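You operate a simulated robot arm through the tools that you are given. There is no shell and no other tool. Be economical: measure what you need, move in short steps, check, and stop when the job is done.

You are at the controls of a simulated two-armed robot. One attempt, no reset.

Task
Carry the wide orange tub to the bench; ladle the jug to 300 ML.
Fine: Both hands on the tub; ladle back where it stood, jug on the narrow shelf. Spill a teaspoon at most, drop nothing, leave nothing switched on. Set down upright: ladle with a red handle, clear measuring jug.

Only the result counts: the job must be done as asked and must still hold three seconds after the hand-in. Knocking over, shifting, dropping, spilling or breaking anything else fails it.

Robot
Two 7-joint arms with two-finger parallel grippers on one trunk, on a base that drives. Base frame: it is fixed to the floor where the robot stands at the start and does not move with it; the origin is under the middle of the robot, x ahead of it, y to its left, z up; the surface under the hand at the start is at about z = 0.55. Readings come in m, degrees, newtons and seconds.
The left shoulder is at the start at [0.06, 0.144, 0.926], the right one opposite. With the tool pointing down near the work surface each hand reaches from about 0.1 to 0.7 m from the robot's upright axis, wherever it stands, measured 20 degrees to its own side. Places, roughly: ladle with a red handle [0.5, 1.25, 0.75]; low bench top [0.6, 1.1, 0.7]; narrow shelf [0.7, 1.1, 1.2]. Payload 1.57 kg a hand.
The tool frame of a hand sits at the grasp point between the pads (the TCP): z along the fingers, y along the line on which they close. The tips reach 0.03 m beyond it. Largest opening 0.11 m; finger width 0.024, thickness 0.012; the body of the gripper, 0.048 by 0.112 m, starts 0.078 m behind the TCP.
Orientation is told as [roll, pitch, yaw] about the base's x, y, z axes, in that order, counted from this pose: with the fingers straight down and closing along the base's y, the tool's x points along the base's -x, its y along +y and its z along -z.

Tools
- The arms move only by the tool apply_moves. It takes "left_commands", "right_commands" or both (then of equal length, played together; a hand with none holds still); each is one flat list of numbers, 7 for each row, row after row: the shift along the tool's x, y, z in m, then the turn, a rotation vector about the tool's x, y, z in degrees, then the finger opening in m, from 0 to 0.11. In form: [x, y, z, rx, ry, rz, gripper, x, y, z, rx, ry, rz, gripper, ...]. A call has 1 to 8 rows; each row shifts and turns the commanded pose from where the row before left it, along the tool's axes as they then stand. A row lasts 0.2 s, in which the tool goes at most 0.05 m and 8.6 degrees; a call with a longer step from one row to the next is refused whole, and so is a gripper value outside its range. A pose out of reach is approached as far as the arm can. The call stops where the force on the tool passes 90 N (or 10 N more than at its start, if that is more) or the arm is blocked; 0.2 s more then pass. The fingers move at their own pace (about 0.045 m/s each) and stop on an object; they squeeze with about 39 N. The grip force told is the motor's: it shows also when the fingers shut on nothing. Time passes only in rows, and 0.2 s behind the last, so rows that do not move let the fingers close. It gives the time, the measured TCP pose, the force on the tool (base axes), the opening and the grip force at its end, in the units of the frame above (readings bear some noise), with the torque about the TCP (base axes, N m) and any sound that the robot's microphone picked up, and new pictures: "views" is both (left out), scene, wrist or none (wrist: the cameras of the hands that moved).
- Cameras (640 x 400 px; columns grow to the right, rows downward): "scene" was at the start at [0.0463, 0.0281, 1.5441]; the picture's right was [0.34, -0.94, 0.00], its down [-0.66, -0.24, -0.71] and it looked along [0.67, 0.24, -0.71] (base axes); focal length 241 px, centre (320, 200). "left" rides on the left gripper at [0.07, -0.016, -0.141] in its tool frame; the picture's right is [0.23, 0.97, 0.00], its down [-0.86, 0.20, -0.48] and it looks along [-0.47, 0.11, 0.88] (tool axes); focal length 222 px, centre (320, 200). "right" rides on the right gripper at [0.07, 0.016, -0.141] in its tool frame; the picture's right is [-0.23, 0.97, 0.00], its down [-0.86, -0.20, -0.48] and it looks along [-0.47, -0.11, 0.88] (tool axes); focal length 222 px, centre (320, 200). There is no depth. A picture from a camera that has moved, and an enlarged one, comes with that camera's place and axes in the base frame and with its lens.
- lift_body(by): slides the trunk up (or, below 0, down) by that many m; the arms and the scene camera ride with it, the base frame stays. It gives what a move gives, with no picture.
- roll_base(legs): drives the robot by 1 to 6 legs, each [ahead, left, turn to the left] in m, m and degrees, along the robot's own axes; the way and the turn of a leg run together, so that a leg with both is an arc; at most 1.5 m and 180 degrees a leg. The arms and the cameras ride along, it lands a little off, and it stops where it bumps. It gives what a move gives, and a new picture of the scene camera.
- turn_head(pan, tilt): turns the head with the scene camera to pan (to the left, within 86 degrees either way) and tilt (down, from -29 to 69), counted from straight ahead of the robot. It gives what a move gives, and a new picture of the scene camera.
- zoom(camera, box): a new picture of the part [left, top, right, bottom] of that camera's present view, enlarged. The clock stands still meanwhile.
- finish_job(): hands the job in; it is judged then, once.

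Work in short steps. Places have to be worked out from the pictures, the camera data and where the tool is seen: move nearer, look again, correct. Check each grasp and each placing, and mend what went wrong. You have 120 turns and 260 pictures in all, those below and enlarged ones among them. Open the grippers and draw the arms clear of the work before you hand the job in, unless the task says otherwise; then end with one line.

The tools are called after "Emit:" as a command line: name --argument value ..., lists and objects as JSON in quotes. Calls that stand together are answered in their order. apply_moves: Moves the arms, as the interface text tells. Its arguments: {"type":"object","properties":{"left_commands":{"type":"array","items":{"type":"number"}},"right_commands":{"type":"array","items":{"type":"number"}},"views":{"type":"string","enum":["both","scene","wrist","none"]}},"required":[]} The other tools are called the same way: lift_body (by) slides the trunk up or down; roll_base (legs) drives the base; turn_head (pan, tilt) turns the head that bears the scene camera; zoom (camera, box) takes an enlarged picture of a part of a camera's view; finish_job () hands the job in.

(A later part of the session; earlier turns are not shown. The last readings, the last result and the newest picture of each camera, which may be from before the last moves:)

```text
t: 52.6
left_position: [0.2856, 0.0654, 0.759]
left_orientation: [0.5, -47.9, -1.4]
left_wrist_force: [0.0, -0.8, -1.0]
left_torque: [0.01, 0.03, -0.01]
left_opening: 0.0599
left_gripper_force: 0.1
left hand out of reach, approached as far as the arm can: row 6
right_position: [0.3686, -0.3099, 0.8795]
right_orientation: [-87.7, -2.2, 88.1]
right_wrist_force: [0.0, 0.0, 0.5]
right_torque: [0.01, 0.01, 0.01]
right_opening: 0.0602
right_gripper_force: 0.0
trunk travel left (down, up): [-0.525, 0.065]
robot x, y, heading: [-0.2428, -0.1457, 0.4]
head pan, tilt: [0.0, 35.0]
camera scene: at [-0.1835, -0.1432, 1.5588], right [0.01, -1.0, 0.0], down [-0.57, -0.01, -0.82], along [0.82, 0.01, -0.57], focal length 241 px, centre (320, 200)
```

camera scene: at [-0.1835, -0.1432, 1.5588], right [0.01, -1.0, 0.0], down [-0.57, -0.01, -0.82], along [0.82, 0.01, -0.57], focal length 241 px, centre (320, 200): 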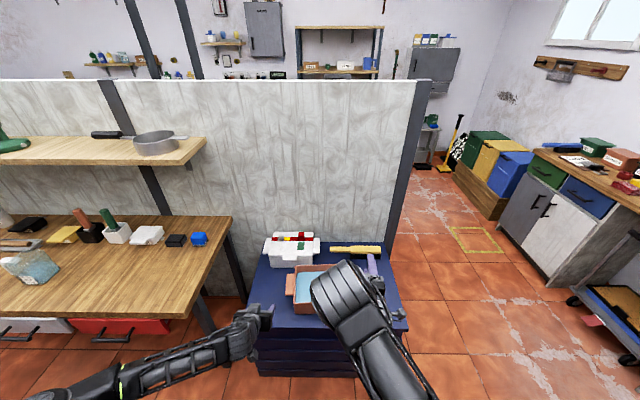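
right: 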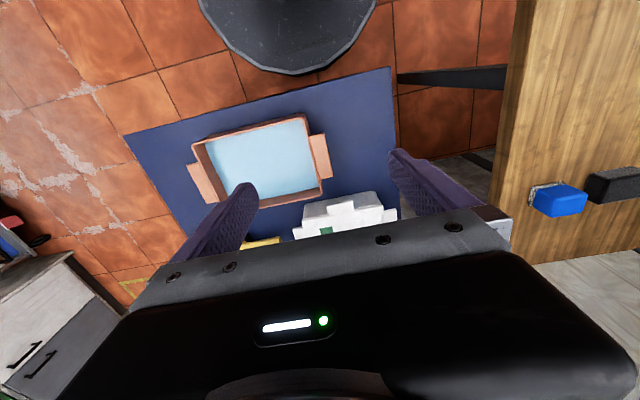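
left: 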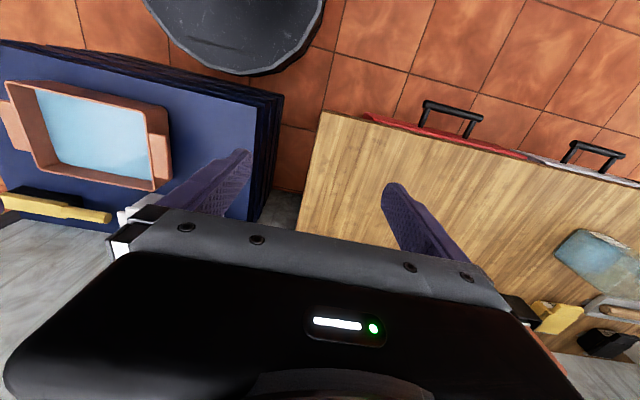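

Pitching works. I move it ahead 8 cm and continue to horizontal.

Emit:
apply_moves --left_commands '[-0.027, 0, 0.03, 0, 0, 0, 0.06, -0.027, 0, 0.03, 0, 0, 0, 0.06, 0, 0, 0, 0, -8.4, 0, 0.06, 0, 0, 0, 0, -8.4, 0, 0.06, 0, 0, 0, 0, -8.4, 0, 0.06, 0, 0, 0, 0, -8.4, 0, 0.06, 0, 0, 0, 0, -8.4, 0, 0.06]' --views "none"

Emit:
apply_moves --left_commands '[0, 0, 0, 0, 0, 8.5, 0.06, 0, 0, 0, 0, 0, 8.5, 0.06, 0, 0, 0, 0, 0, 8.5, 0.06, 0, 0, 0, 0, 0, 8.5, 0.06, 0, 0, 0, 0, 0, 8.5, 0.06]' --views "scene"

```text
t: 54.2
left_position: [0.3715, 0.0667, 0.768]
left_orientation: [0.6, -52.9, -1.6]
left_wrist_force: [-0.6, -0.4, 0.0]
left_torque: [0.06, -0.02, 0.01]
left_opening: 0.0601
left_gripper_force: 0.0
left hand out of reach, approached as far as the arm can: row 3, 4, 5, 6, 7
right_position: [0.3689, -0.3103, 0.8795]
right_orientation: [-87.7, -2.2, 88.0]
right_wrist_force: [-0.3, -0.2, -0.5]
right_torque: [0.01, 0.0, -0.02]
right_opening: 0.0598
right_gripper_force: 0.0
trunk travel left (down, up): [-0.525, 0.065]
robot x, y, heading: [-0.2376, -0.1439, 0.4]
head pan, tilt: [0.0, 35.0]
```

```text
t: 55.4
left_position: [0.3722, 0.0662, 0.768]
left_orientation: [42.1, -35.5, -58.0]
left_wrist_force: [0.3, 0.2, -0.5]
left_torque: [0.01, -0.02, 0.02]
left_opening: 0.0599
left_gripper_force: 0.1
right_position: [0.3691, -0.3094, 0.8794]
right_orientation: [-87.7, -2.3, 88.0]
right_wrist_force: [0.1, -0.4, 0.0]
right_torque: [-0.02, 0.01, 0.04]
right_opening: 0.0602
right_gripper_force: 0.1
trunk travel left (down, up): [-0.525, 0.065]
robot x, y, heading: [-0.2402, -0.1449, 0.6]
head pan, tilt: [0.0, 35.0]
camera scene: at [-0.1837, -0.1429, 1.5588], right [0.01, -1.0, 0.0], down [-0.57, -0.01, -0.82], along [0.82, 0.01, -0.57], focal length 241 px, centre (320, 200)
```

scene: 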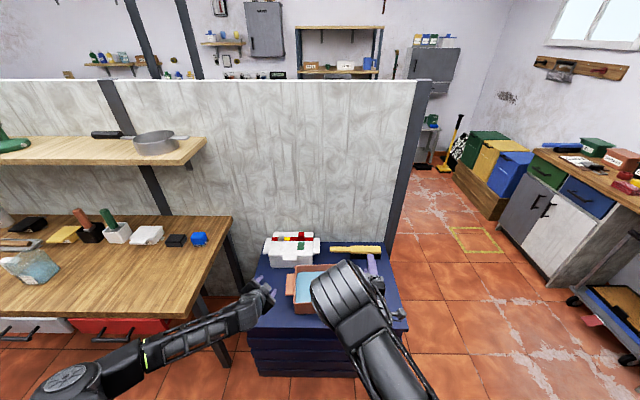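

Rolling works here. I'll finish the roll and then try raising the fingers toward horizontal.

Emit:
apply_moves --left_commands '[0, 0, 0, 0, 0, 8.5, 0.06, 0, 0, 0, 0, 0, 8.5, 0.06, 0, 0, 0, 0, 0, 8.5, 0.06, 0, 0, 0, 0, 0, 8.5, 0.06, 0, 0, 0, 0, 0, 8.5, 0.06, 0, 0, 0, 0, 0, 5, 0.06]' --views "none"

Emit:
apply_moves --left_commands '[0, 0, 0, -8, 0, 0, 0.06, 0, 0, 0, -8, 0, 0, 0.06, 0, 0, 0, -8, 0, 0, 0.06, 0, 0, 0, -8, 0, 0, 0.06]' --views "scene"

```text
t: 56.8
left_position: [0.3724, 0.0678, 0.7677]
left_orientation: [52.8, 0.5, -91.2]
left_wrist_force: [0.3, -0.7, 0.1]
left_torque: [-0.01, -0.01, -0.04]
left_opening: 0.0602
left_gripper_force: 0.1
right_position: [0.3692, -0.3096, 0.8805]
right_orientation: [-87.7, -2.2, 87.9]
right_wrist_force: [0.6, -0.2, -0.8]
right_torque: [0.01, -0.01, 0.03]
right_opening: 0.06
right_gripper_force: 0.0
trunk travel left (down, up): [-0.525, 0.065]
robot x, y, heading: [-0.2415, -0.1466, 0.6]
head pan, tilt: [0.0, 35.0]
```

```text
t: 57.8
left_position: [0.3721, 0.0677, 0.7678]
left_orientation: [53.0, 0.3, -91.0]
left_wrist_force: [0.4, 1.0, -1.8]
left_torque: [0.0, 0.01, 0.0]
left_opening: 0.0599
left_gripper_force: 0.1
left hand out of reach, approached as far as the arm can: row 1, 2, 3, 4
right_position: [0.3692, -0.3092, 0.8823]
right_orientation: [-87.7, -2.3, 88.0]
right_wrist_force: [0.1, 0.1, 0.6]
right_torque: [-0.02, 0.01, -0.03]
right_opening: 0.0599
right_gripper_force: 0.1
trunk travel left (down, up): [-0.525, 0.065]
robot x, y, heading: [-0.2426, -0.1455, 0.7]
head pan, tilt: [0.0, 35.0]
camera scene: at [-0.1837, -0.1429, 1.5588], right [0.01, -1.0, 0.0], down [-0.57, -0.01, -0.82], along [0.82, 0.01, -0.57], focal length 241 px, centre (320, 200)
```

scene: 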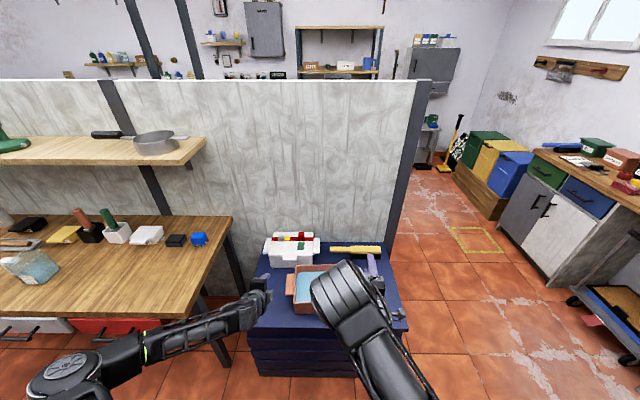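

The forearm comes too much from the side. Stretching the hand farther forward should ease the wrist, so I go ahead 15 cm (high over the tub) and try again.

Emit:
apply_moves --left_commands '[-0.012, 0.0225, 0.03, 0, 0, 0, 0.06, -0.012, 0.0225, 0.03, 0, 0, 0, 0.06, -0.012, 0.0225, 0.03, 0, 0, 0, 0.06, -0.012, 0.0225, 0.03, 0, 0, 0, 0.06, 0, 0, 0, -8, 0, 0, 0.06, 0, 0, 0, -8, 0, 0, 0.06, 0, 0, 0, -8, 0, 0, 0.06, 0, 0, 0, -8, 0, 0, 0.06]' --views "scene"

```text
t: 59.6
left_position: [0.4845, 0.0559, 0.7981]
left_orientation: [60.0, 0.3, -91.3]
left_wrist_force: [-0.4, 0.1, 1.0]
left_torque: [0.01, 0.01, -0.01]
left_opening: 0.0598
left_gripper_force: 0.0
left hand out of reach, approached as far as the arm can: row 3, 4, 5, 6, 7, 8
right_position: [0.3704, -0.3087, 0.88]
right_orientation: [-87.8, -2.1, 88.0]
right_wrist_force: [0.5, -0.4, -0.6]
right_torque: [0.0, 0.0, 0.01]
right_opening: 0.0598
right_gripper_force: 0.1
trunk travel left (down, up): [-0.525, 0.065]
robot x, y, heading: [-0.2432, -0.1443, 0.6]
head pan, tilt: [0.0, 35.0]
camera scene: at [-0.1837, -0.1429, 1.5588], right [0.01, -1.0, 0.0], down [-0.57, -0.01, -0.82], along [0.82, 0.01, -0.57], focal length 241 px, centre (320, 200)
```

scene: 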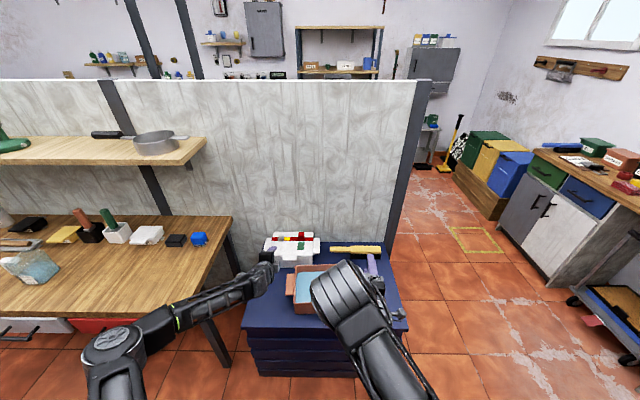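

Earlier the left hand did point forward exactly when ~0.22 m above its shoulder. So I'll use that: raise the hand to z≈1.14, level it, then drop the trunk fully so it ends at lug height.

Emit:
apply_moves --left_commands '[0, 0.0368, -0.0213, 0, 0, 0, 0.06, 0, 0.0368, -0.0213, 0, 0, 0, 0.06, 0, 0.0368, -0.0213, 0, 0, 0, 0.06, 0, 0.0368, -0.0213, 0, 0, 0, 0.06, 0, 0.0368, -0.0213, 0, 0, 0, 0.06, 0, 0.0368, -0.0213, 0, 0, 0, 0.06, 0, 0.0368, -0.0213, 0, 0, 0, 0.06, 0, 0.0368, -0.0213, 0, 0, 0, 0.06]' --views "none"

Emit:
apply_moves --left_commands '[0, 0, 0, -7.5, 0, 0, 0.06, 0, 0, 0, -7.5, 0, 0, 0.06, 0, 0, 0, -7.5, 0, 0, 0.06, 0, 0, 0, -7.5, 0, 0, 0.06]' --views "scene"

```text
t: 61.4
left_position: [0.4815, 0.076, 1.0967]
left_orientation: [59.8, 0.3, -91.3]
left_wrist_force: [-0.2, 0.2, -0.4]
left_torque: [-0.05, 0.02, -0.02]
left_opening: 0.0599
left_gripper_force: 0.1
left hand out of reach, approached as far as the arm can: row 6, 7, 8
right_position: [0.3699, -0.3094, 0.8796]
right_orientation: [-87.7, -2.1, 88.0]
right_wrist_force: [0.2, -0.2, -0.3]
right_torque: [-0.01, -0.02, 0.02]
right_opening: 0.06
right_gripper_force: 0.1
trunk travel left (down, up): [-0.525, 0.065]
robot x, y, heading: [-0.2385, -0.1441, 0.5]
head pan, tilt: [0.0, 35.0]
```

```text
t: 62.4
left_position: [0.4824, 0.0801, 1.107]
left_orientation: [85.3, 0.3, -91.8]
left_wrist_force: [0.2, -0.1, 0.5]
left_torque: [0.03, -0.01, 0.01]
left_opening: 0.0599
left_gripper_force: 0.1
left hand out of reach, approached as far as the arm can: row 4
right_position: [0.3691, -0.3096, 0.8801]
right_orientation: [-87.7, -2.2, 87.9]
right_wrist_force: [-0.1, -0.4, -0.2]
right_torque: [0.0, 0.0, 0.03]
right_opening: 0.0601
right_gripper_force: 0.1
trunk travel left (down, up): [-0.525, 0.065]
robot x, y, heading: [-0.2399, -0.1431, 0.7]
head pan, tilt: [0.0, 35.0]
camera scene: at [-0.1842, -0.1433, 1.5589], right [0.01, -1.0, 0.0], down [-0.57, -0.01, -0.82], along [0.82, 0.01, -0.57], focal length 241 px, centre (320, 200)
```

scene: 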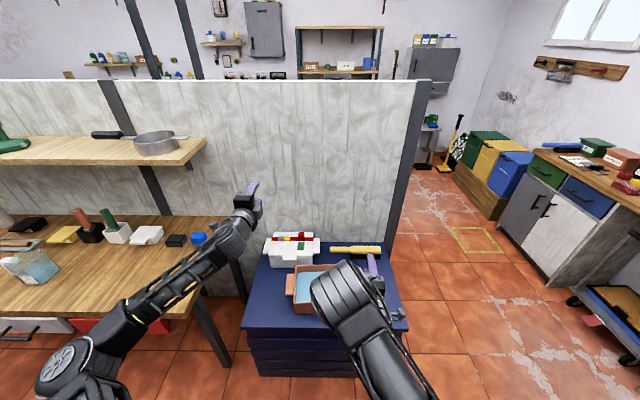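

Nearly level now. I shift the left hand inward to the lug's y and trim the pitch.

Emit:
apply_moves --left_commands '[-0.03, 0, 0, -4.5, 1.5, 0, 0.06, -0.03, 0, 0, 0, 0, 0, 0.06, -0.018, 0, 0, 0, 0, 0, 0.06]' --views "none"

```text
t: 63.2
left_position: [0.4776, 0.0402, 1.1765]
left_orientation: [88.8, 0.2, -90.8]
left_wrist_force: [-0.2, -0.1, -0.7]
left_torque: [0.03, -0.01, 0.01]
left_opening: 0.0599
left_gripper_force: 0.0
left hand out of reach, approached as far as the arm can: row 1, 2, 3
right_position: [0.3695, -0.3087, 0.8802]
right_orientation: [-87.7, -2.3, 87.9]
right_wrist_force: [0.5, 0.2, -0.5]
right_torque: [0.01, 0.0, 0.0]
right_opening: 0.0601
right_gripper_force: 0.0
trunk travel left (down, up): [-0.525, 0.065]
robot x, y, heading: [-0.2409, -0.1446, 0.7]
head pan, tilt: [0.0, 35.0]
```

Inward motion forces it upward; angling the hand inward (yaw ~25°) should free the wrist. I'll yaw and then lower it.

Emit:
apply_moves --left_commands '[0, 0, 0, 0, -8.3, 0, 0.06, 0, 0, 0, 0, -8.3, 0, 0.06, 0, 0, 0, 0, -8.3, 0, 0.06, 0, -0.045, 0, 0, 0, 0, 0.06, 0, -0.045, 0, 0, 0, 0, 0.06, 0, -0.045, 0, 0, 0, 0, 0.06, 0, -0.045, 0, 0, 0, 0, 0.06]' --views "none"

```text
t: 64.8
left_position: [0.4797, 0.0516, 1.0176]
left_orientation: [88.5, 0.1, -115.8]
left_wrist_force: [0.1, -0.3, -0.7]
left_torque: [0.0, -0.01, 0.0]
left_opening: 0.0599
left_gripper_force: 0.0
left hand out of reach, approached as far as the arm can: row 7
right_position: [0.3689, -0.3096, 0.8806]
right_orientation: [-87.7, -2.1, 88.0]
right_wrist_force: [-0.4, 0.3, -0.2]
right_torque: [-0.01, 0.02, 0.0]
right_opening: 0.06
right_gripper_force: 0.1
trunk travel left (down, up): [-0.525, 0.065]
robot x, y, heading: [-0.2412, -0.1464, 0.5]
head pan, tilt: [0.0, 35.0]
```

Yawed, the left hand is level at z≈1.02. I bring it to the lug's lateral position and move the right hand to the matching height and reach.

Emit:
apply_moves --left_commands '[0, 0.03, 0, 1.5, 0, 0, 0.06, -0.02, 0, 0.0093, 0, 0, 0, 0.06, -0.02, 0, 0.0093, 0, 0, 0, 0.06, 0, 0, 0, 0, 0, 0, 0.06, 0, 0, 0, 0, 0, 0, 0.06, 0, 0, 0, 0, 0, 0, 0.06]' --right_commands '[0, -0.0374, 0.022, 0, 0, 0, 0.06, 0, -0.0374, 0.022, 0, 0, 0, 0.06, 0, -0.0374, 0.022, 0, 0, 0, 0.06, 0, -0.0374, 0.022, 0, 0, 0, 0.06, 0, -0.02, 0.022, 0, 0, 0, 0.06, 0, 0, 0, 2.3, -2, -2.2, 0.06]' --views "scene"

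```text
t: 66.2
left_position: [0.4808, 0.0077, 1.0477]
left_orientation: [88.0, 0.1, -115.2]
left_wrist_force: [0.0, -0.1, -0.3]
left_torque: [-0.02, 0.01, -0.01]
left_opening: 0.0598
left_gripper_force: 0.1
right_position: [0.4351, -0.3152, 0.9779]
right_orientation: [-90.1, 0.0, 90.0]
right_wrist_force: [-0.4, 0.1, -0.4]
right_torque: [-0.01, 0.0, -0.05]
right_opening: 0.06
right_gripper_force: 0.1
right hand out of reach, approached as far as the arm can: row 3, 4, 5
trunk travel left (down, up): [-0.525, 0.065]
robot x, y, heading: [-0.2373, -0.1447, 0.7]
head pan, tilt: [0.0, 35.0]
camera scene: at [-0.1835, -0.1424, 1.5588], right [0.01, -1.0, 0.0], down [-0.57, -0.01, -0.82], along [0.82, 0.01, -0.57], focal length 241 px, centre (320, 200)
```

scene: 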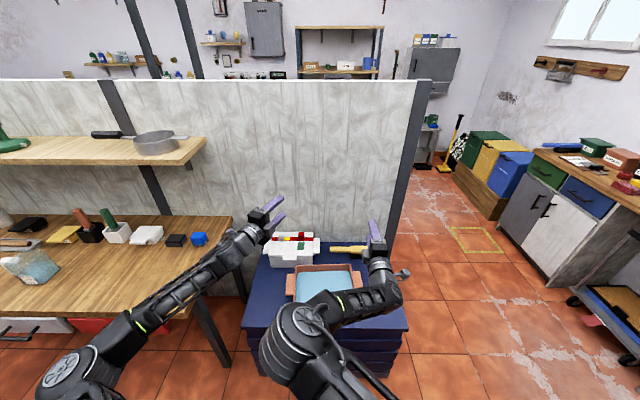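

The right prefers z≲0.98; I'll yaw the left a bit more and lower it to match, while trimming the right slightly down.

Emit:
apply_moves --left_commands '[0, 0, 0, 2, -8, 0, 0.06, 0, -0.035, 0, 0, 0, 0, 0.06, 0, -0.035, 0, 0, 0, 0, 0.06, 0, -0.03, 0, 0, 0, 0, 0.06]' --right_commands '[0, 0.028, 0, 0, 0, 0, 0.06, 0, 0, 0.022, 0, 0, 0, 0.06, 0, 0, 0.022, 0, 0, 0, 0.06, 0, 0, 0, 0, 0, 0, 0.06]' --views "none"

```text
t: 67.2
left_position: [0.4736, 0.0182, 0.9589]
left_orientation: [85.4, -0.2, -123.5]
left_wrist_force: [-0.4, 0.5, 0.3]
left_torque: [-0.03, -0.03, -0.01]
left_opening: 0.0603
left_gripper_force: 0.0
left hand out of reach, approached as far as the arm can: row 4
right_position: [0.4784, -0.3172, 0.9504]
right_orientation: [-90.0, 0.1, 90.1]
right_wrist_force: [0.0, -0.1, -0.1]
right_torque: [0.02, -0.01, -0.02]
right_opening: 0.0599
right_gripper_force: 0.0
trunk travel left (down, up): [-0.525, 0.065]
robot x, y, heading: [-0.2399, -0.1447, 0.8]
head pan, tilt: [0.0, 35.0]
```

Heights now nearly match (0.95–0.96). I trim the left's roll and position, then back the robot 0.2 m and lower the trunk so both hands are at lug height in front of the chest.

Emit:
apply_moves --left_commands '[-0.003, 0.0, 0.003, -4.6, 0, 0, 0.06, 0, 0, 0, 0, 0, 0, 0.06]' --right_commands '[0, -0.01, 0.008, 0, 0, 0, 0.06, 0, 0, 0, 0, 0, 0, 0.06]' --views "none"

Emit:
roll_base --legs '[[-0.2, 0, 0]]'

Emit:
lift_body --by -0.34

```text
t: 67.8
left_position: [0.4687, 0.0052, 0.9571]
left_orientation: [86.8, -0.5, -126.2]
left_wrist_force: [0.5, -0.7, -0.8]
left_torque: [-0.02, 0.0, -0.03]
left_opening: 0.0601
left_gripper_force: 0.1
left hand out of reach, approached as far as the arm can: row 1
right_position: [0.4867, -0.3155, 0.9588]
right_orientation: [-89.9, 0.1, 90.1]
right_wrist_force: [-0.5, -0.2, 0.5]
right_torque: [-0.02, 0.01, 0.0]
right_opening: 0.0601
right_gripper_force: 0.0
trunk travel left (down, up): [-0.525, 0.065]
robot x, y, heading: [-0.2432, -0.1427, 0.4]
head pan, tilt: [0.0, 35.0]
```

```text
t: 69.4
left_position: [0.266, 0.0047, 0.9566]
left_orientation: [86.8, -0.4, -126.1]
left_wrist_force: [-1.0, -0.5, -0.2]
left_torque: [0.02, 0.05, 0.01]
left_opening: 0.0602
left_gripper_force: 0.1
right_position: [0.2856, -0.3187, 0.9597]
right_orientation: [-90.0, 0.1, 90.1]
right_wrist_force: [-0.3, 0.3, -0.2]
right_torque: [-0.03, 0.0, 0.01]
right_opening: 0.06
right_gripper_force: 0.1
trunk travel left (down, up): [-0.525, 0.065]
robot x, y, heading: [-0.4414, -0.1491, 0.7]
head pan, tilt: [0.0, 35.0]
camera scene: at [-0.3861, -0.1452, 1.5588], right [0.01, -1.0, 0.0], down [-0.57, -0.01, -0.82], along [0.82, 0.01, -0.57], focal length 241 px, centre (320, 200)
```

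scene: 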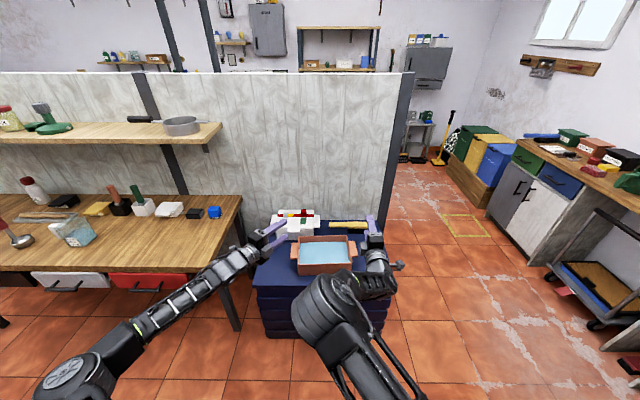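

```text
t: 72.7
left_position: [0.2667, 0.0056, 0.6167]
left_orientation: [86.7, -0.5, -126.2]
left_wrist_force: [0.2, 0.3, 0.4]
left_torque: [0.0, -0.01, -0.01]
left_opening: 0.0602
left_gripper_force: 0.2
right_position: [0.2855, -0.3181, 0.6187]
right_orientation: [-90.1, 0.1, 90.2]
right_wrist_force: [-0.2, 0.7, -0.2]
right_torque: [0.01, -0.01, 0.0]
right_opening: 0.06
right_gripper_force: 0.1
trunk travel left (down, up): [-0.185, 0.405]
robot x, y, heading: [-0.4463, -0.146, 0.8]
head pan, tilt: [0.0, 35.0]
```

Both hands sit at z≈0.617 just ahead of the chest. I'll check all views before driving in.

Emit:
apply_moves --left_commands '[0, 0, 0, 0, 0, 0, 0.06]' --right_commands '[0, 0, 0, 0, 0, 0, 0.06]'

```text
t: 73.1
left_position: [0.2659, 0.0055, 0.6173]
left_orientation: [86.6, -0.5, -126.1]
left_wrist_force: [-0.1, 0.3, 0.6]
left_torque: [-0.03, 0.0, -0.02]
left_opening: 0.0602
left_gripper_force: 0.1
right_position: [0.2853, -0.3189, 0.6186]
right_orientation: [-90.0, 0.0, 90.2]
right_wrist_force: [0.1, -0.3, 0.1]
right_torque: [0.02, -0.02, 0.03]
right_opening: 0.06
right_gripper_force: 0.0
trunk travel left (down, up): [-0.185, 0.405]
robot x, y, heading: [-0.4418, -0.144, 0.5]
head pan, tilt: [0.0, 35.0]
camera scene: at [-0.3848, -0.1452, 1.2188], right [0.01, -1.0, 0.0], down [-0.57, -0.01, -0.82], along [0.82, 0.01, -0.57], focal length 241 px, centre (320, 200)
camera right: at [0.1446, -0.3878, 0.6022], right [0.0, 0.23, -0.97], down [-0.48, 0.85, 0.2], along [0.88, 0.47, 0.11], focal length 222 px, centre (320, 200)
camera left: at [0.1933, 0.1441, 0.6099], right [0.18, 0.16, 0.97], down [-0.88, -0.41, 0.23], along [0.44, -0.9, 0.06], focal length 222 px, centre (320, 200)
```

scene: 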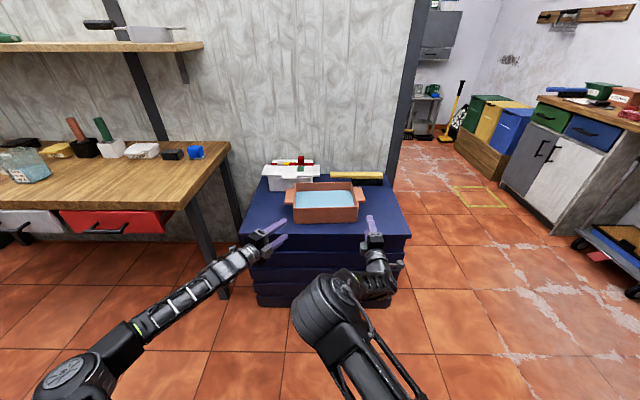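
right: 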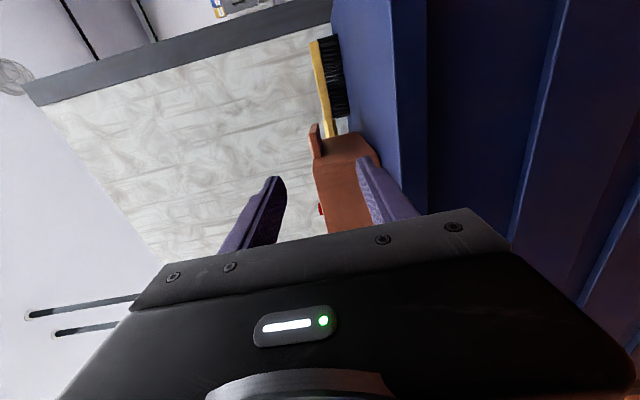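
left: 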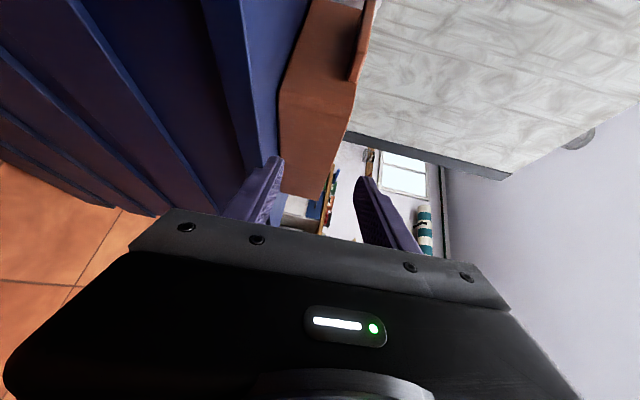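

The lugs lie between the opened fingers in height. I move the left hand out 9 mm to clear the tub wall, then drive in 0.17 m.

Emit:
apply_moves --left_commands '[0.0073, 0.003, -0.0053, -3, 0, 0, 0.065, 0, 0, 0, 0, 0, 0, 0.065]' --right_commands '[0, -0.002, 0, 0, 0, 0, 0.065, 0, 0, 0, 0, 0, 0, 0.065]' --views "none"

Emit:
roll_base --legs '[[0.15, 0, 0]]'

Emit:
zoom --camera "left" --box '[160, 0, 480, 240]'

Emit:
zoom --camera "right" --box '[160, 0, 480, 240]'

```text
t: 73.7
left_position: [0.2668, 0.0139, 0.6207]
left_orientation: [89.7, -0.5, -126.1]
left_wrist_force: [-0.2, -0.2, 0.3]
left_torque: [-0.03, -0.04, 0.0]
left_opening: 0.0647
left_gripper_force: 0.0
right_position: [0.287, -0.3189, 0.6212]
right_orientation: [-89.9, 0.0, 90.1]
right_wrist_force: [0.8, 0.2, -0.2]
right_torque: [0.01, 0.02, -0.01]
right_opening: 0.0653
right_gripper_force: 0.1
trunk travel left (down, up): [-0.185, 0.405]
robot x, y, heading: [-0.4444, -0.1452, 0.7]
head pan, tilt: [0.0, 35.0]
```

```text
t: 75.1
left_position: [0.4163, 0.0174, 0.6204]
left_orientation: [89.7, -0.5, -126.0]
left_wrist_force: [0.3, -0.3, -0.2]
left_torque: [-0.04, 0.01, 0.02]
left_opening: 0.065
left_gripper_force: 0.2
right_position: [0.4354, -0.3148, 0.6223]
right_orientation: [-90.1, 0.0, 90.3]
right_wrist_force: [0.3, 0.5, -0.5]
right_torque: [-0.02, 0.0, 0.02]
right_opening: 0.065
right_gripper_force: 0.1
trunk travel left (down, up): [-0.185, 0.405]
robot x, y, heading: [-0.2917, -0.1425, 0.8]
head pan, tilt: [0.0, 35.0]
camera scene: at [-0.235, -0.1432, 1.2188], right [0.01, -1.0, 0.0], down [-0.57, -0.01, -0.82], along [0.82, 0.01, -0.57], focal length 241 px, centre (320, 200)
```

scene: 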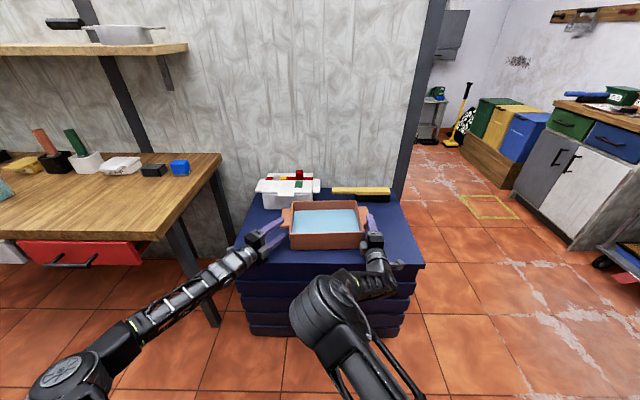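

```text
1.67 times, centred on (320, 120) of left
camera zoom: at [0.3432, 0.156, 0.6057], right [0.14, 0.19, 0.97], down [-0.89, -0.41, 0.21], along [0.44, -0.89, 0.11], focal length 370 px, centre (320, 333)
```

zoom: 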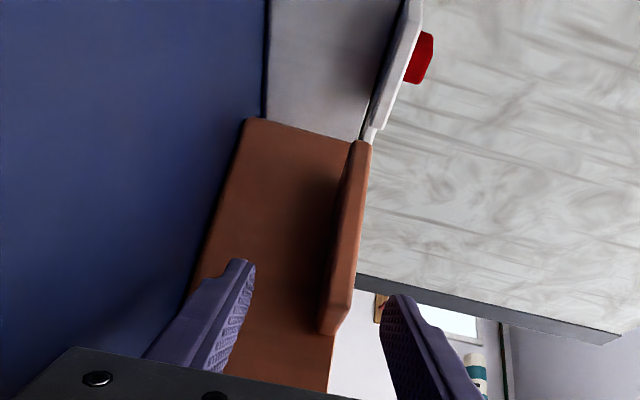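

```text
1.67 times, centred on (320, 120) of right
camera zoom: at [0.2952, -0.3844, 0.6045], right [0.0, 0.23, -0.97], down [-0.48, 0.85, 0.2], along [0.88, 0.47, 0.11], focal length 370 px, centre (320, 333)
```

zoom: 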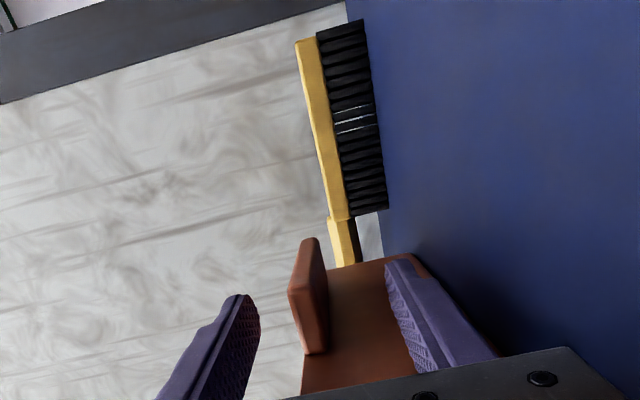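

The views confirm each lug sits between its fingers. I raise the hands 4 mm and drive the last 5 cm.

Emit:
apply_moves --left_commands '[0, 0.005, 0, 0, 0, 0, 0.065]' --right_commands '[0, -0.003, 0, 0, 0, 0, 0.065]' --views "none"

Emit:
roll_base --legs '[[0.052, -0.002, 0]]'

Emit:
zoom --camera "left" --box '[160, 0, 480, 240]'

Emit:
zoom --camera "right" --box '[160, 0, 480, 240]'

Emit:
zoom --camera "scene" --box '[230, 170, 430, 295]'

```text
t: 75.5
left_position: [0.4162, 0.0176, 0.6261]
left_orientation: [89.7, -0.5, -126.1]
left_wrist_force: [-0.3, -0.9, -0.1]
left_torque: [-0.02, 0.0, 0.01]
left_opening: 0.0649
left_gripper_force: 0.1
right_position: [0.4374, -0.3149, 0.6244]
right_orientation: [-90.0, -0.1, 90.1]
right_wrist_force: [0.3, -0.4, 0.2]
right_torque: [-0.01, 0.01, -0.01]
right_opening: 0.0648
right_gripper_force: 0.1
trunk travel left (down, up): [-0.185, 0.405]
robot x, y, heading: [-0.2923, -0.1435, 0.8]
head pan, tilt: [0.0, 35.0]
```

```text
t: 76.4
left_position: [0.4676, 0.0172, 0.625]
left_orientation: [89.7, -0.5, -125.9]
left_wrist_force: [-0.7, 0.6, -0.8]
left_torque: [0.01, 0.0, -0.01]
left_opening: 0.065
left_gripper_force: 0.1
right_position: [0.4888, -0.3156, 0.6243]
right_orientation: [-90.0, 0.0, 90.3]
right_wrist_force: [-0.5, -0.2, 0.6]
right_torque: [0.05, -0.01, 0.01]
right_opening: 0.0651
right_gripper_force: 0.0
trunk travel left (down, up): [-0.185, 0.405]
robot x, y, heading: [-0.2435, -0.1451, 0.7]
head pan, tilt: [0.0, 35.0]
camera scene: at [-0.1838, -0.1445, 1.2187], right [0.01, -1.0, 0.0], down [-0.57, -0.01, -0.82], along [0.82, 0.01, -0.57], focal length 241 px, centre (320, 200)
```

scene: 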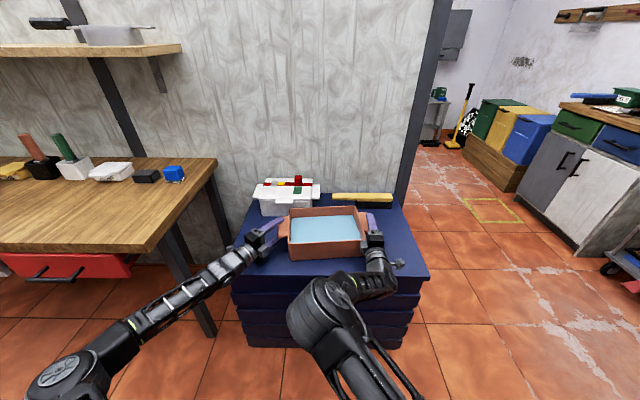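

```text
1.67 times, centred on (320, 120) of left
camera zoom: at [0.3941, 0.155, 0.6108], right [0.14, 0.19, 0.97], down [-0.89, -0.41, 0.21], along [0.44, -0.89, 0.11], focal length 370 px, centre (320, 333)
```

zoom: 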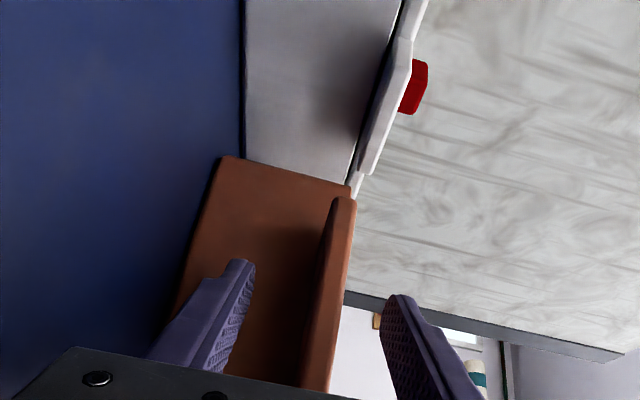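

```text
1.67 times, centred on (320, 120) of right
camera zoom: at [0.347, -0.3854, 0.6078], right [0.0, 0.23, -0.97], down [-0.48, 0.85, 0.2], along [0.88, 0.47, 0.11], focal length 370 px, centre (320, 333)
```

zoom: 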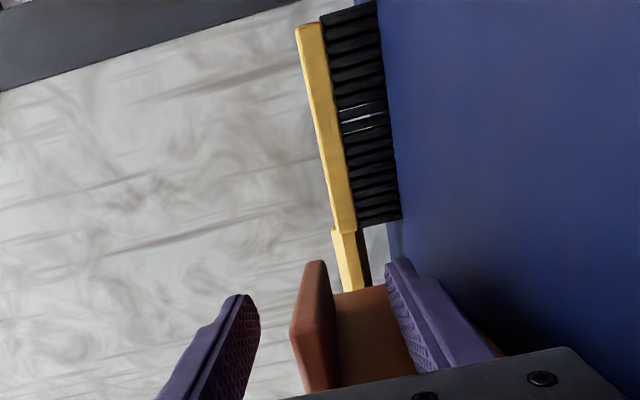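

```text
3.20 times, centred on (330, 232) of scene
camera zoom: at [-0.1838, -0.1445, 1.2187], right [0.01, -1.0, 0.0], down [-0.57, -0.01, -0.82], along [0.82, 0.01, -0.57], focal length 772 px, centre (288, 96)
```

zoom: 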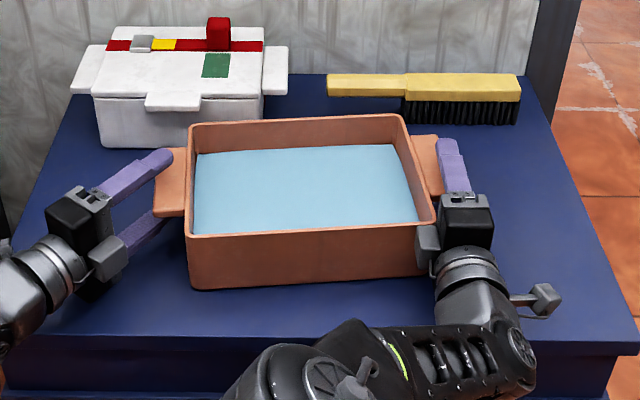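

The tub has been nudged: it is now yawed ~5° and ~1.5 cm further, because the right gripper's body touched its front corner. I'll back off 6 cm, yaw the right hand inward 20° so its body swings clear, and re-approach.

Emit:
roll_base --legs '[[-0.07, 0, 0]]'

Emit:
apply_moves --right_commands '[0.001, 0, 0, 0, -6.7, 0, 0.065, 0.001, 0, 0, 0, -6.7, 0, 0.065, 0.001, 0, 0, 0, -6.7, 0, 0.065, 0, 0, 0, 0, 0, 0, 0.065]' --left_commands '[-0.0024, 0, 0.0018, 0, 0, 0, 0.065, 0, 0, 0, 0, 0, 0, 0.065, 0, 0, 0, 0, 0, 0, 0.065, 0, 0, 0, 0, 0, 0, 0.065]' --views "scene"

Emit:
zoom --camera "scene" --box '[230, 160, 430, 285]'

```text
t: 77.5
left_position: [0.3978, 0.0154, 0.6247]
left_orientation: [89.7, -0.6, -125.9]
left_wrist_force: [-0.6, 0.6, 0.1]
left_torque: [0.0, 0.01, 0.04]
left_opening: 0.0651
left_gripper_force: 0.1
right_position: [0.418, -0.3167, 0.6244]
right_orientation: [-90.0, 0.0, 90.4]
right_wrist_force: [0.1, 0.0, 0.6]
right_torque: [0.01, -0.03, 0.01]
right_opening: 0.0651
right_gripper_force: 0.0
trunk travel left (down, up): [-0.185, 0.405]
robot x, y, heading: [-0.311, -0.1457, 0.9]
head pan, tilt: [0.0, 35.0]
camera scene: at [-0.2532, -0.1455, 1.2188], right [0.01, -1.0, 0.0], down [-0.57, -0.01, -0.82], along [0.82, 0.01, -0.57], focal length 241 px, centre (320, 200)
```

scene: 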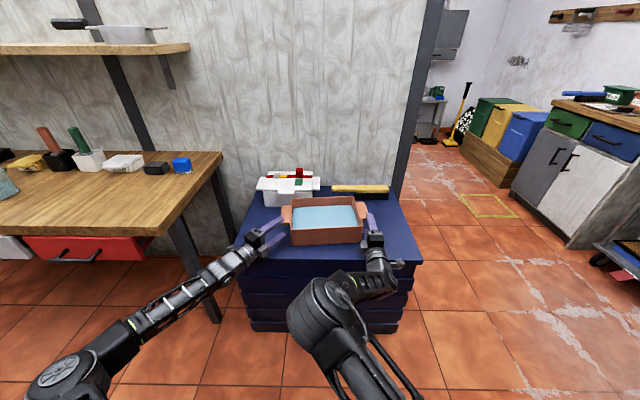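

```text
t: 78.5
left_position: [0.3981, 0.0137, 0.6243]
left_orientation: [89.7, -0.5, -125.8]
left_wrist_force: [-0.4, -0.4, 0.4]
left_torque: [0.02, 0.0, 0.02]
left_opening: 0.0649
left_gripper_force: 0.2
right_position: [0.4181, -0.3183, 0.6208]
right_orientation: [-90.6, 0.2, 110.4]
right_wrist_force: [-0.5, -0.5, 0.1]
right_torque: [0.02, 0.01, 0.01]
right_opening: 0.0651
right_gripper_force: 0.1
right hand out of reach, approached as far as the arm can: row 3
trunk travel left (down, up): [-0.185, 0.405]
robot x, y, heading: [-0.3127, -0.1429, 0.4]
head pan, tilt: [0.0, 35.0]
camera scene: at [-0.2533, -0.1455, 1.2188], right [0.01, -1.0, 0.0], down [-0.57, -0.01, -0.82], along [0.82, 0.01, -0.57], focal length 241 px, centre (320, 200)
```

scene: 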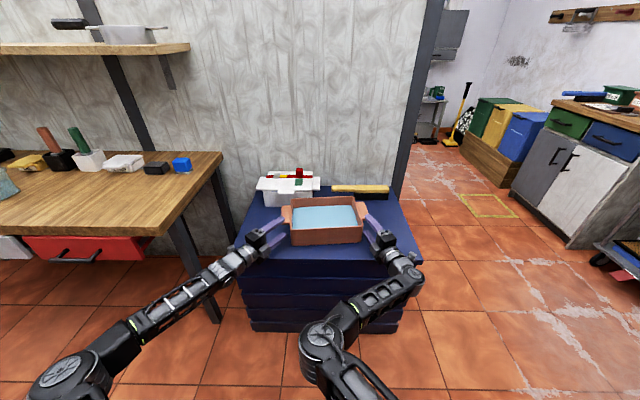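

```text
3.20 times, centred on (330, 222) of scene
camera zoom: at [-0.2533, -0.1455, 1.2188], right [0.01, -1.0, 0.0], down [-0.57, -0.01, -0.82], along [0.82, 0.01, -0.57], focal length 772 px, centre (288, 128)
```

zoom: 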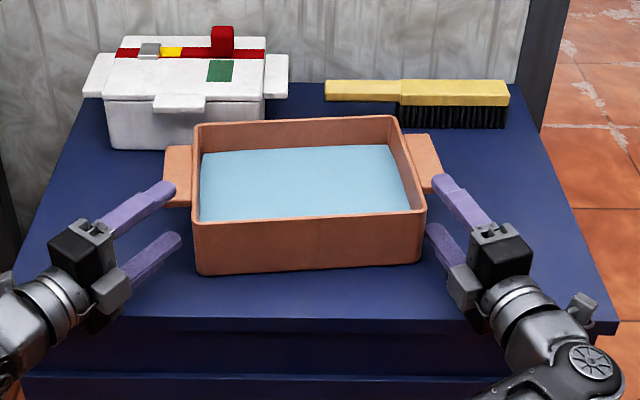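

Symmetric and clear now. I move the right hand 2 cm forward to match the tub's yaw, then drive in 7.5 cm.

Emit:
apply_moves --right_commands '[0.0068, -0.004, 0.0188, 0, 0, 0, 0.065, 0, 0, 0, 0, 0, 0, 0.065]' --views "none"

Emit:
roll_base --legs '[[0.075, 0, 0]]'

Emit:
zoom --camera "left" --box '[160, 0, 480, 240]'

Emit:
zoom --camera "right" --box '[160, 0, 480, 240]'

Emit:
zoom --camera "scene" --box '[230, 170, 430, 295]'

```text
t: 79.0
left_position: [0.397, 0.0121, 0.6249]
left_orientation: [89.7, -0.5, -125.9]
left_wrist_force: [-0.6, -0.7, 0.5]
left_torque: [-0.01, 0.04, 0.01]
left_opening: 0.065
left_gripper_force: 0.0
right_position: [0.4382, -0.3179, 0.6182]
right_orientation: [-90.6, 0.2, 110.3]
right_wrist_force: [-0.4, -0.2, 0.5]
right_torque: [-0.03, 0.01, -0.02]
right_opening: 0.0654
right_gripper_force: 0.0
right hand out of reach, approached as far as the arm can: row 1
trunk travel left (down, up): [-0.185, 0.405]
robot x, y, heading: [-0.3101, -0.1448, 0.9]
head pan, tilt: [0.0, 35.0]
```

```text
t: 80.1
left_position: [0.4709, 0.0144, 0.6242]
left_orientation: [89.7, -0.5, -125.9]
left_wrist_force: [-1.2, 0.9, 0.5]
left_torque: [-0.01, 0.03, 0.01]
left_opening: 0.0648
left_gripper_force: 0.0
right_position: [0.5117, -0.3164, 0.6189]
right_orientation: [-90.5, 0.3, 110.4]
right_wrist_force: [0.4, -0.3, 0.4]
right_torque: [0.04, 0.02, 0.02]
right_opening: 0.0652
right_gripper_force: 0.0
trunk travel left (down, up): [-0.185, 0.405]
robot x, y, heading: [-0.2379, -0.1445, 0.9]
head pan, tilt: [0.0, 35.0]
camera scene: at [-0.1797, -0.1444, 1.2188], right [0.01, -1.0, 0.0], down [-0.57, -0.01, -0.82], along [0.82, 0.01, -0.57], focal length 241 px, centre (320, 200)
```

scene: 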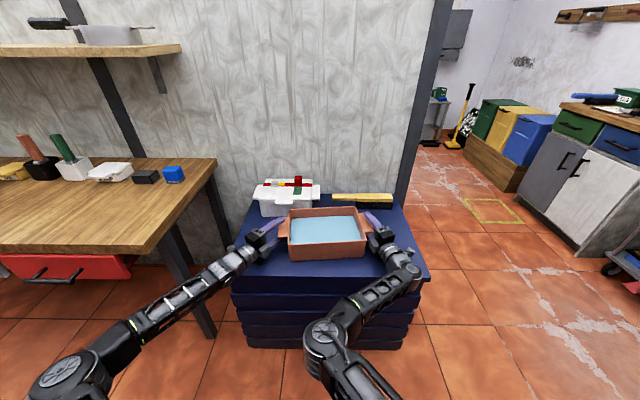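

```text
1.67 times, centred on (320, 120) of left
camera zoom: at [0.398, 0.1523, 0.6104], right [0.14, 0.19, 0.97], down [-0.89, -0.41, 0.21], along [0.44, -0.89, 0.11], focal length 370 px, centre (320, 333)
```

zoom: 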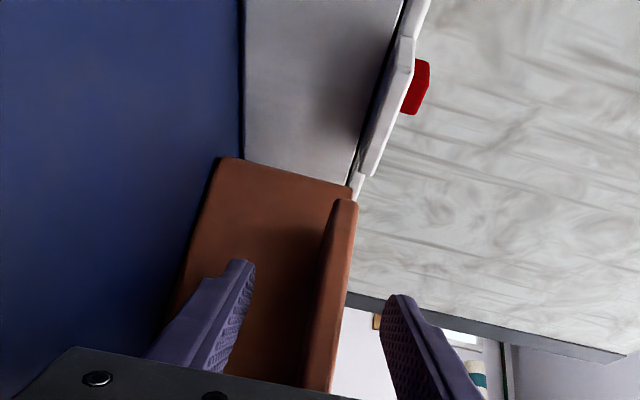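

```text
1.67 times, centred on (320, 120) of right
camera zoom: at [0.4028, -0.4306, 0.6012], right [-0.07, 0.21, -0.97], down [-0.75, 0.64, 0.19], along [0.66, 0.74, 0.12], focal length 370 px, centre (320, 333)
```

zoom: 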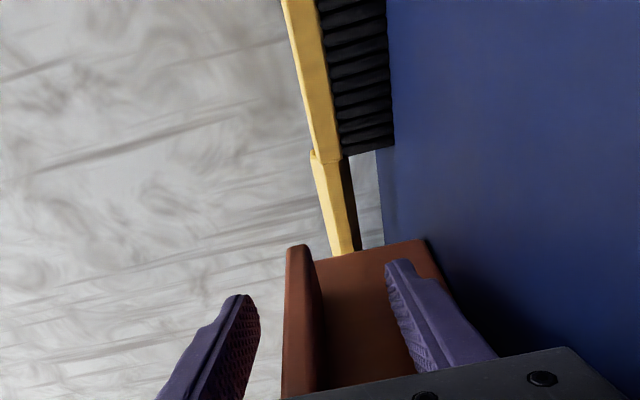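

```text
3.20 times, centred on (330, 232) of scene
camera zoom: at [-0.1797, -0.1444, 1.2188], right [0.01, -1.0, 0.0], down [-0.57, -0.01, -0.82], along [0.82, 0.01, -0.57], focal length 772 px, centre (288, 96)
```

zoom: 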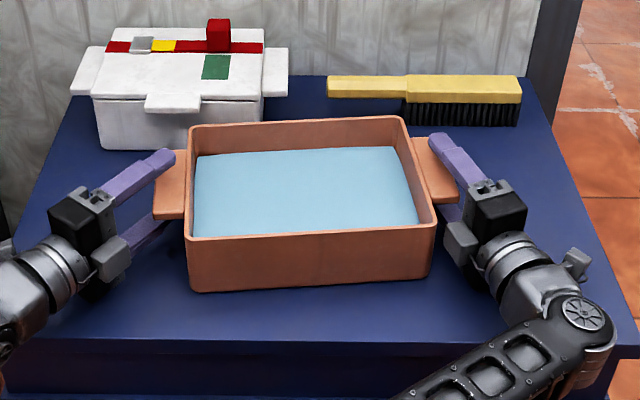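

Fingers straddle both lugs; lugs sit ~9 mm above the finger mid-planes, so I raise the trunk 9 mm and then close both grippers.

Emit:
lift_body --by 0.009

Emit:
apply_moves --left_commands '[0, 0, 0, 0, 0, 0, 0.03, 0, 0, 0, 0, 0, 0, 0.03, 0, 0, 0, 0, 0, 0, 0.03]' --right_commands '[0, 0, 0, 0, 0, 0, 0.03, 0, 0, 0, 0, 0, 0, 0.03, 0, 0, 0, 0, 0, 0, 0.03]' --views "wrist"

```text
t: 80.7
left_position: [0.472, 0.0138, 0.6331]
left_orientation: [89.7, -0.6, -125.8]
left_wrist_force: [-0.4, 0.0, -0.4]
left_torque: [-0.02, -0.01, -0.01]
left_opening: 0.065
left_gripper_force: 0.0
right_position: [0.5109, -0.3183, 0.6281]
right_orientation: [-90.6, 0.2, 110.3]
right_wrist_force: [0.1, -0.3, 0.4]
right_torque: [-0.01, 0.0, 0.02]
right_opening: 0.0652
right_gripper_force: 0.0
trunk travel left (down, up): [-0.194, 0.396]
robot x, y, heading: [-0.2358, -0.147, 0.9]
head pan, tilt: [0.0, 35.0]
```

```text
t: 81.5
left_position: [0.4714, 0.0127, 0.6334]
left_orientation: [89.7, -0.5, -125.9]
left_wrist_force: [-1.3, 0.2, 0.0]
left_torque: [-0.01, 0.0, 0.03]
left_opening: 0.0298
left_gripper_force: 0.0
right_position: [0.512, -0.3168, 0.6291]
right_orientation: [-90.6, 0.2, 110.3]
right_wrist_force: [0.0, -0.2, -0.2]
right_torque: [-0.01, 0.01, -0.01]
right_opening: 0.03
right_gripper_force: 0.0
trunk travel left (down, up): [-0.194, 0.396]
robot x, y, heading: [-0.2384, -0.144, 0.8]
head pan, tilt: [0.0, 35.0]
camera right: at [0.4029, -0.4306, 0.6101], right [-0.07, 0.21, -0.97], down [-0.75, 0.64, 0.19], along [0.66, 0.74, 0.12], focal length 222 px, centre (320, 200)
camera left: at [0.3981, 0.1523, 0.6193], right [0.14, 0.19, 0.97], down [-0.89, -0.41, 0.21], along [0.44, -0.89, 0.11], focal length 222 px, centre (320, 200)
```

right: 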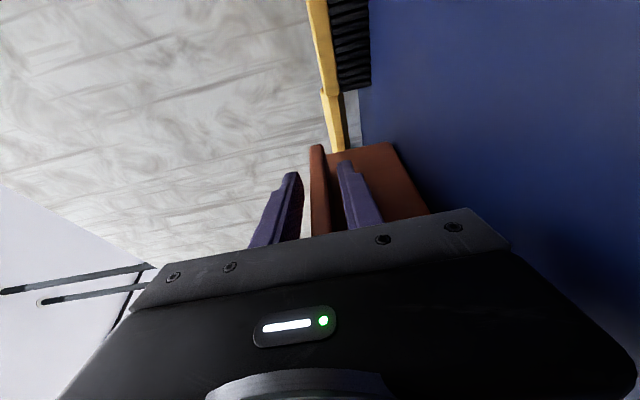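
left: 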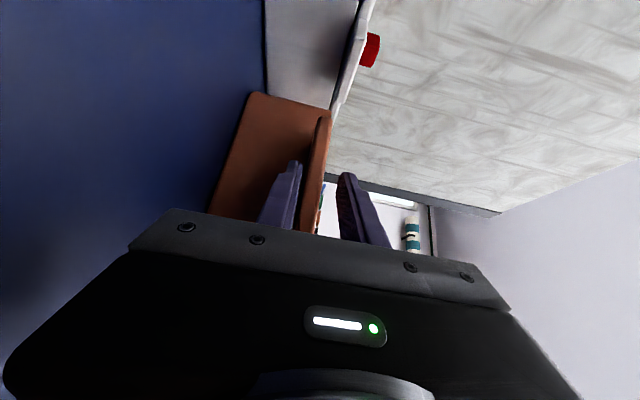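

Both lugs are centred. Close to grip.

Emit:
apply_moves --left_commands '[0, 0, 0, 0, 0, 0, 0.015, 0, 0, 0, 0, 0, 0, 0, 0, 0, 0, 0, 0, 0, 0, 0, 0, 0, 0, 0, 0, 0]' --right_commands '[0, 0, 0, 0, 0, 0, 0.015, 0, 0, 0, 0, 0, 0, 0, 0, 0, 0, 0, 0, 0, 0, 0, 0, 0, 0, 0, 0, 0]' --views "none"

Emit:
lift_body --by 0.02

Emit:
zoom --camera "scene" --box '[230, 170, 430, 295]'

```text
t: 82.5
left_position: [0.4712, 0.0126, 0.6326]
left_orientation: [89.7, -0.4, -126.0]
left_wrist_force: [-1.6, -2.6, 0.4]
left_torque: [0.62, -0.59, -0.59]
left_opening: 0.0137
left_gripper_force: 29.9
right_position: [0.5107, -0.3166, 0.627]
right_orientation: [-90.6, 0.2, 110.2]
right_wrist_force: [-0.2, -2.8, 5.1]
right_torque: [0.06, 2.15, 0.52]
right_opening: 0.0142
right_gripper_force: 30.1
trunk travel left (down, up): [-0.194, 0.396]
robot x, y, heading: [-0.2362, -0.1406, 0.8]
head pan, tilt: [0.0, 35.0]
```

```text
t: 83.1
left_position: [0.4722, 0.0139, 0.6518]
left_orientation: [89.6, -0.7, -125.9]
left_wrist_force: [-3.3, -2.1, -13.3]
left_torque: [0.64, -0.4, -0.34]
left_opening: 0.0139
left_gripper_force: 30.3
right_position: [0.5118, -0.3164, 0.6455]
right_orientation: [-90.3, 0.1, 110.3]
right_wrist_force: [2.1, 2.9, -7.4]
right_torque: [0.4, 0.74, -0.87]
right_opening: 0.0137
right_gripper_force: 30.2
trunk travel left (down, up): [-0.214, 0.376]
robot x, y, heading: [-0.2387, -0.1494, 0.8]
head pan, tilt: [0.0, 35.0]
```

```text
3.20 times, centred on (330, 232) of scene
camera zoom: at [-0.1776, -0.1443, 1.2476], right [0.01, -1.0, 0.0], down [-0.58, -0.01, -0.82], along [0.82, 0.01, -0.58], focal length 772 px, centre (288, 96)
```

zoom: 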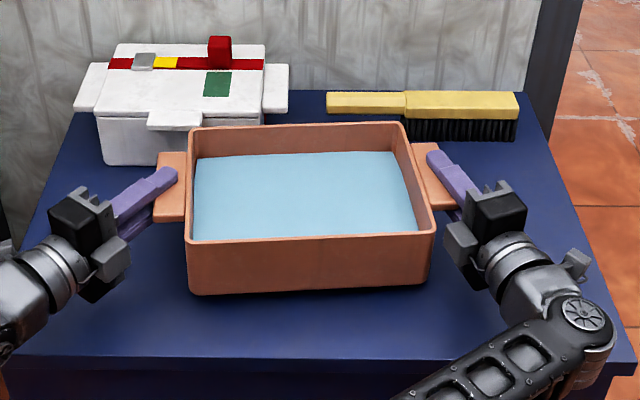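

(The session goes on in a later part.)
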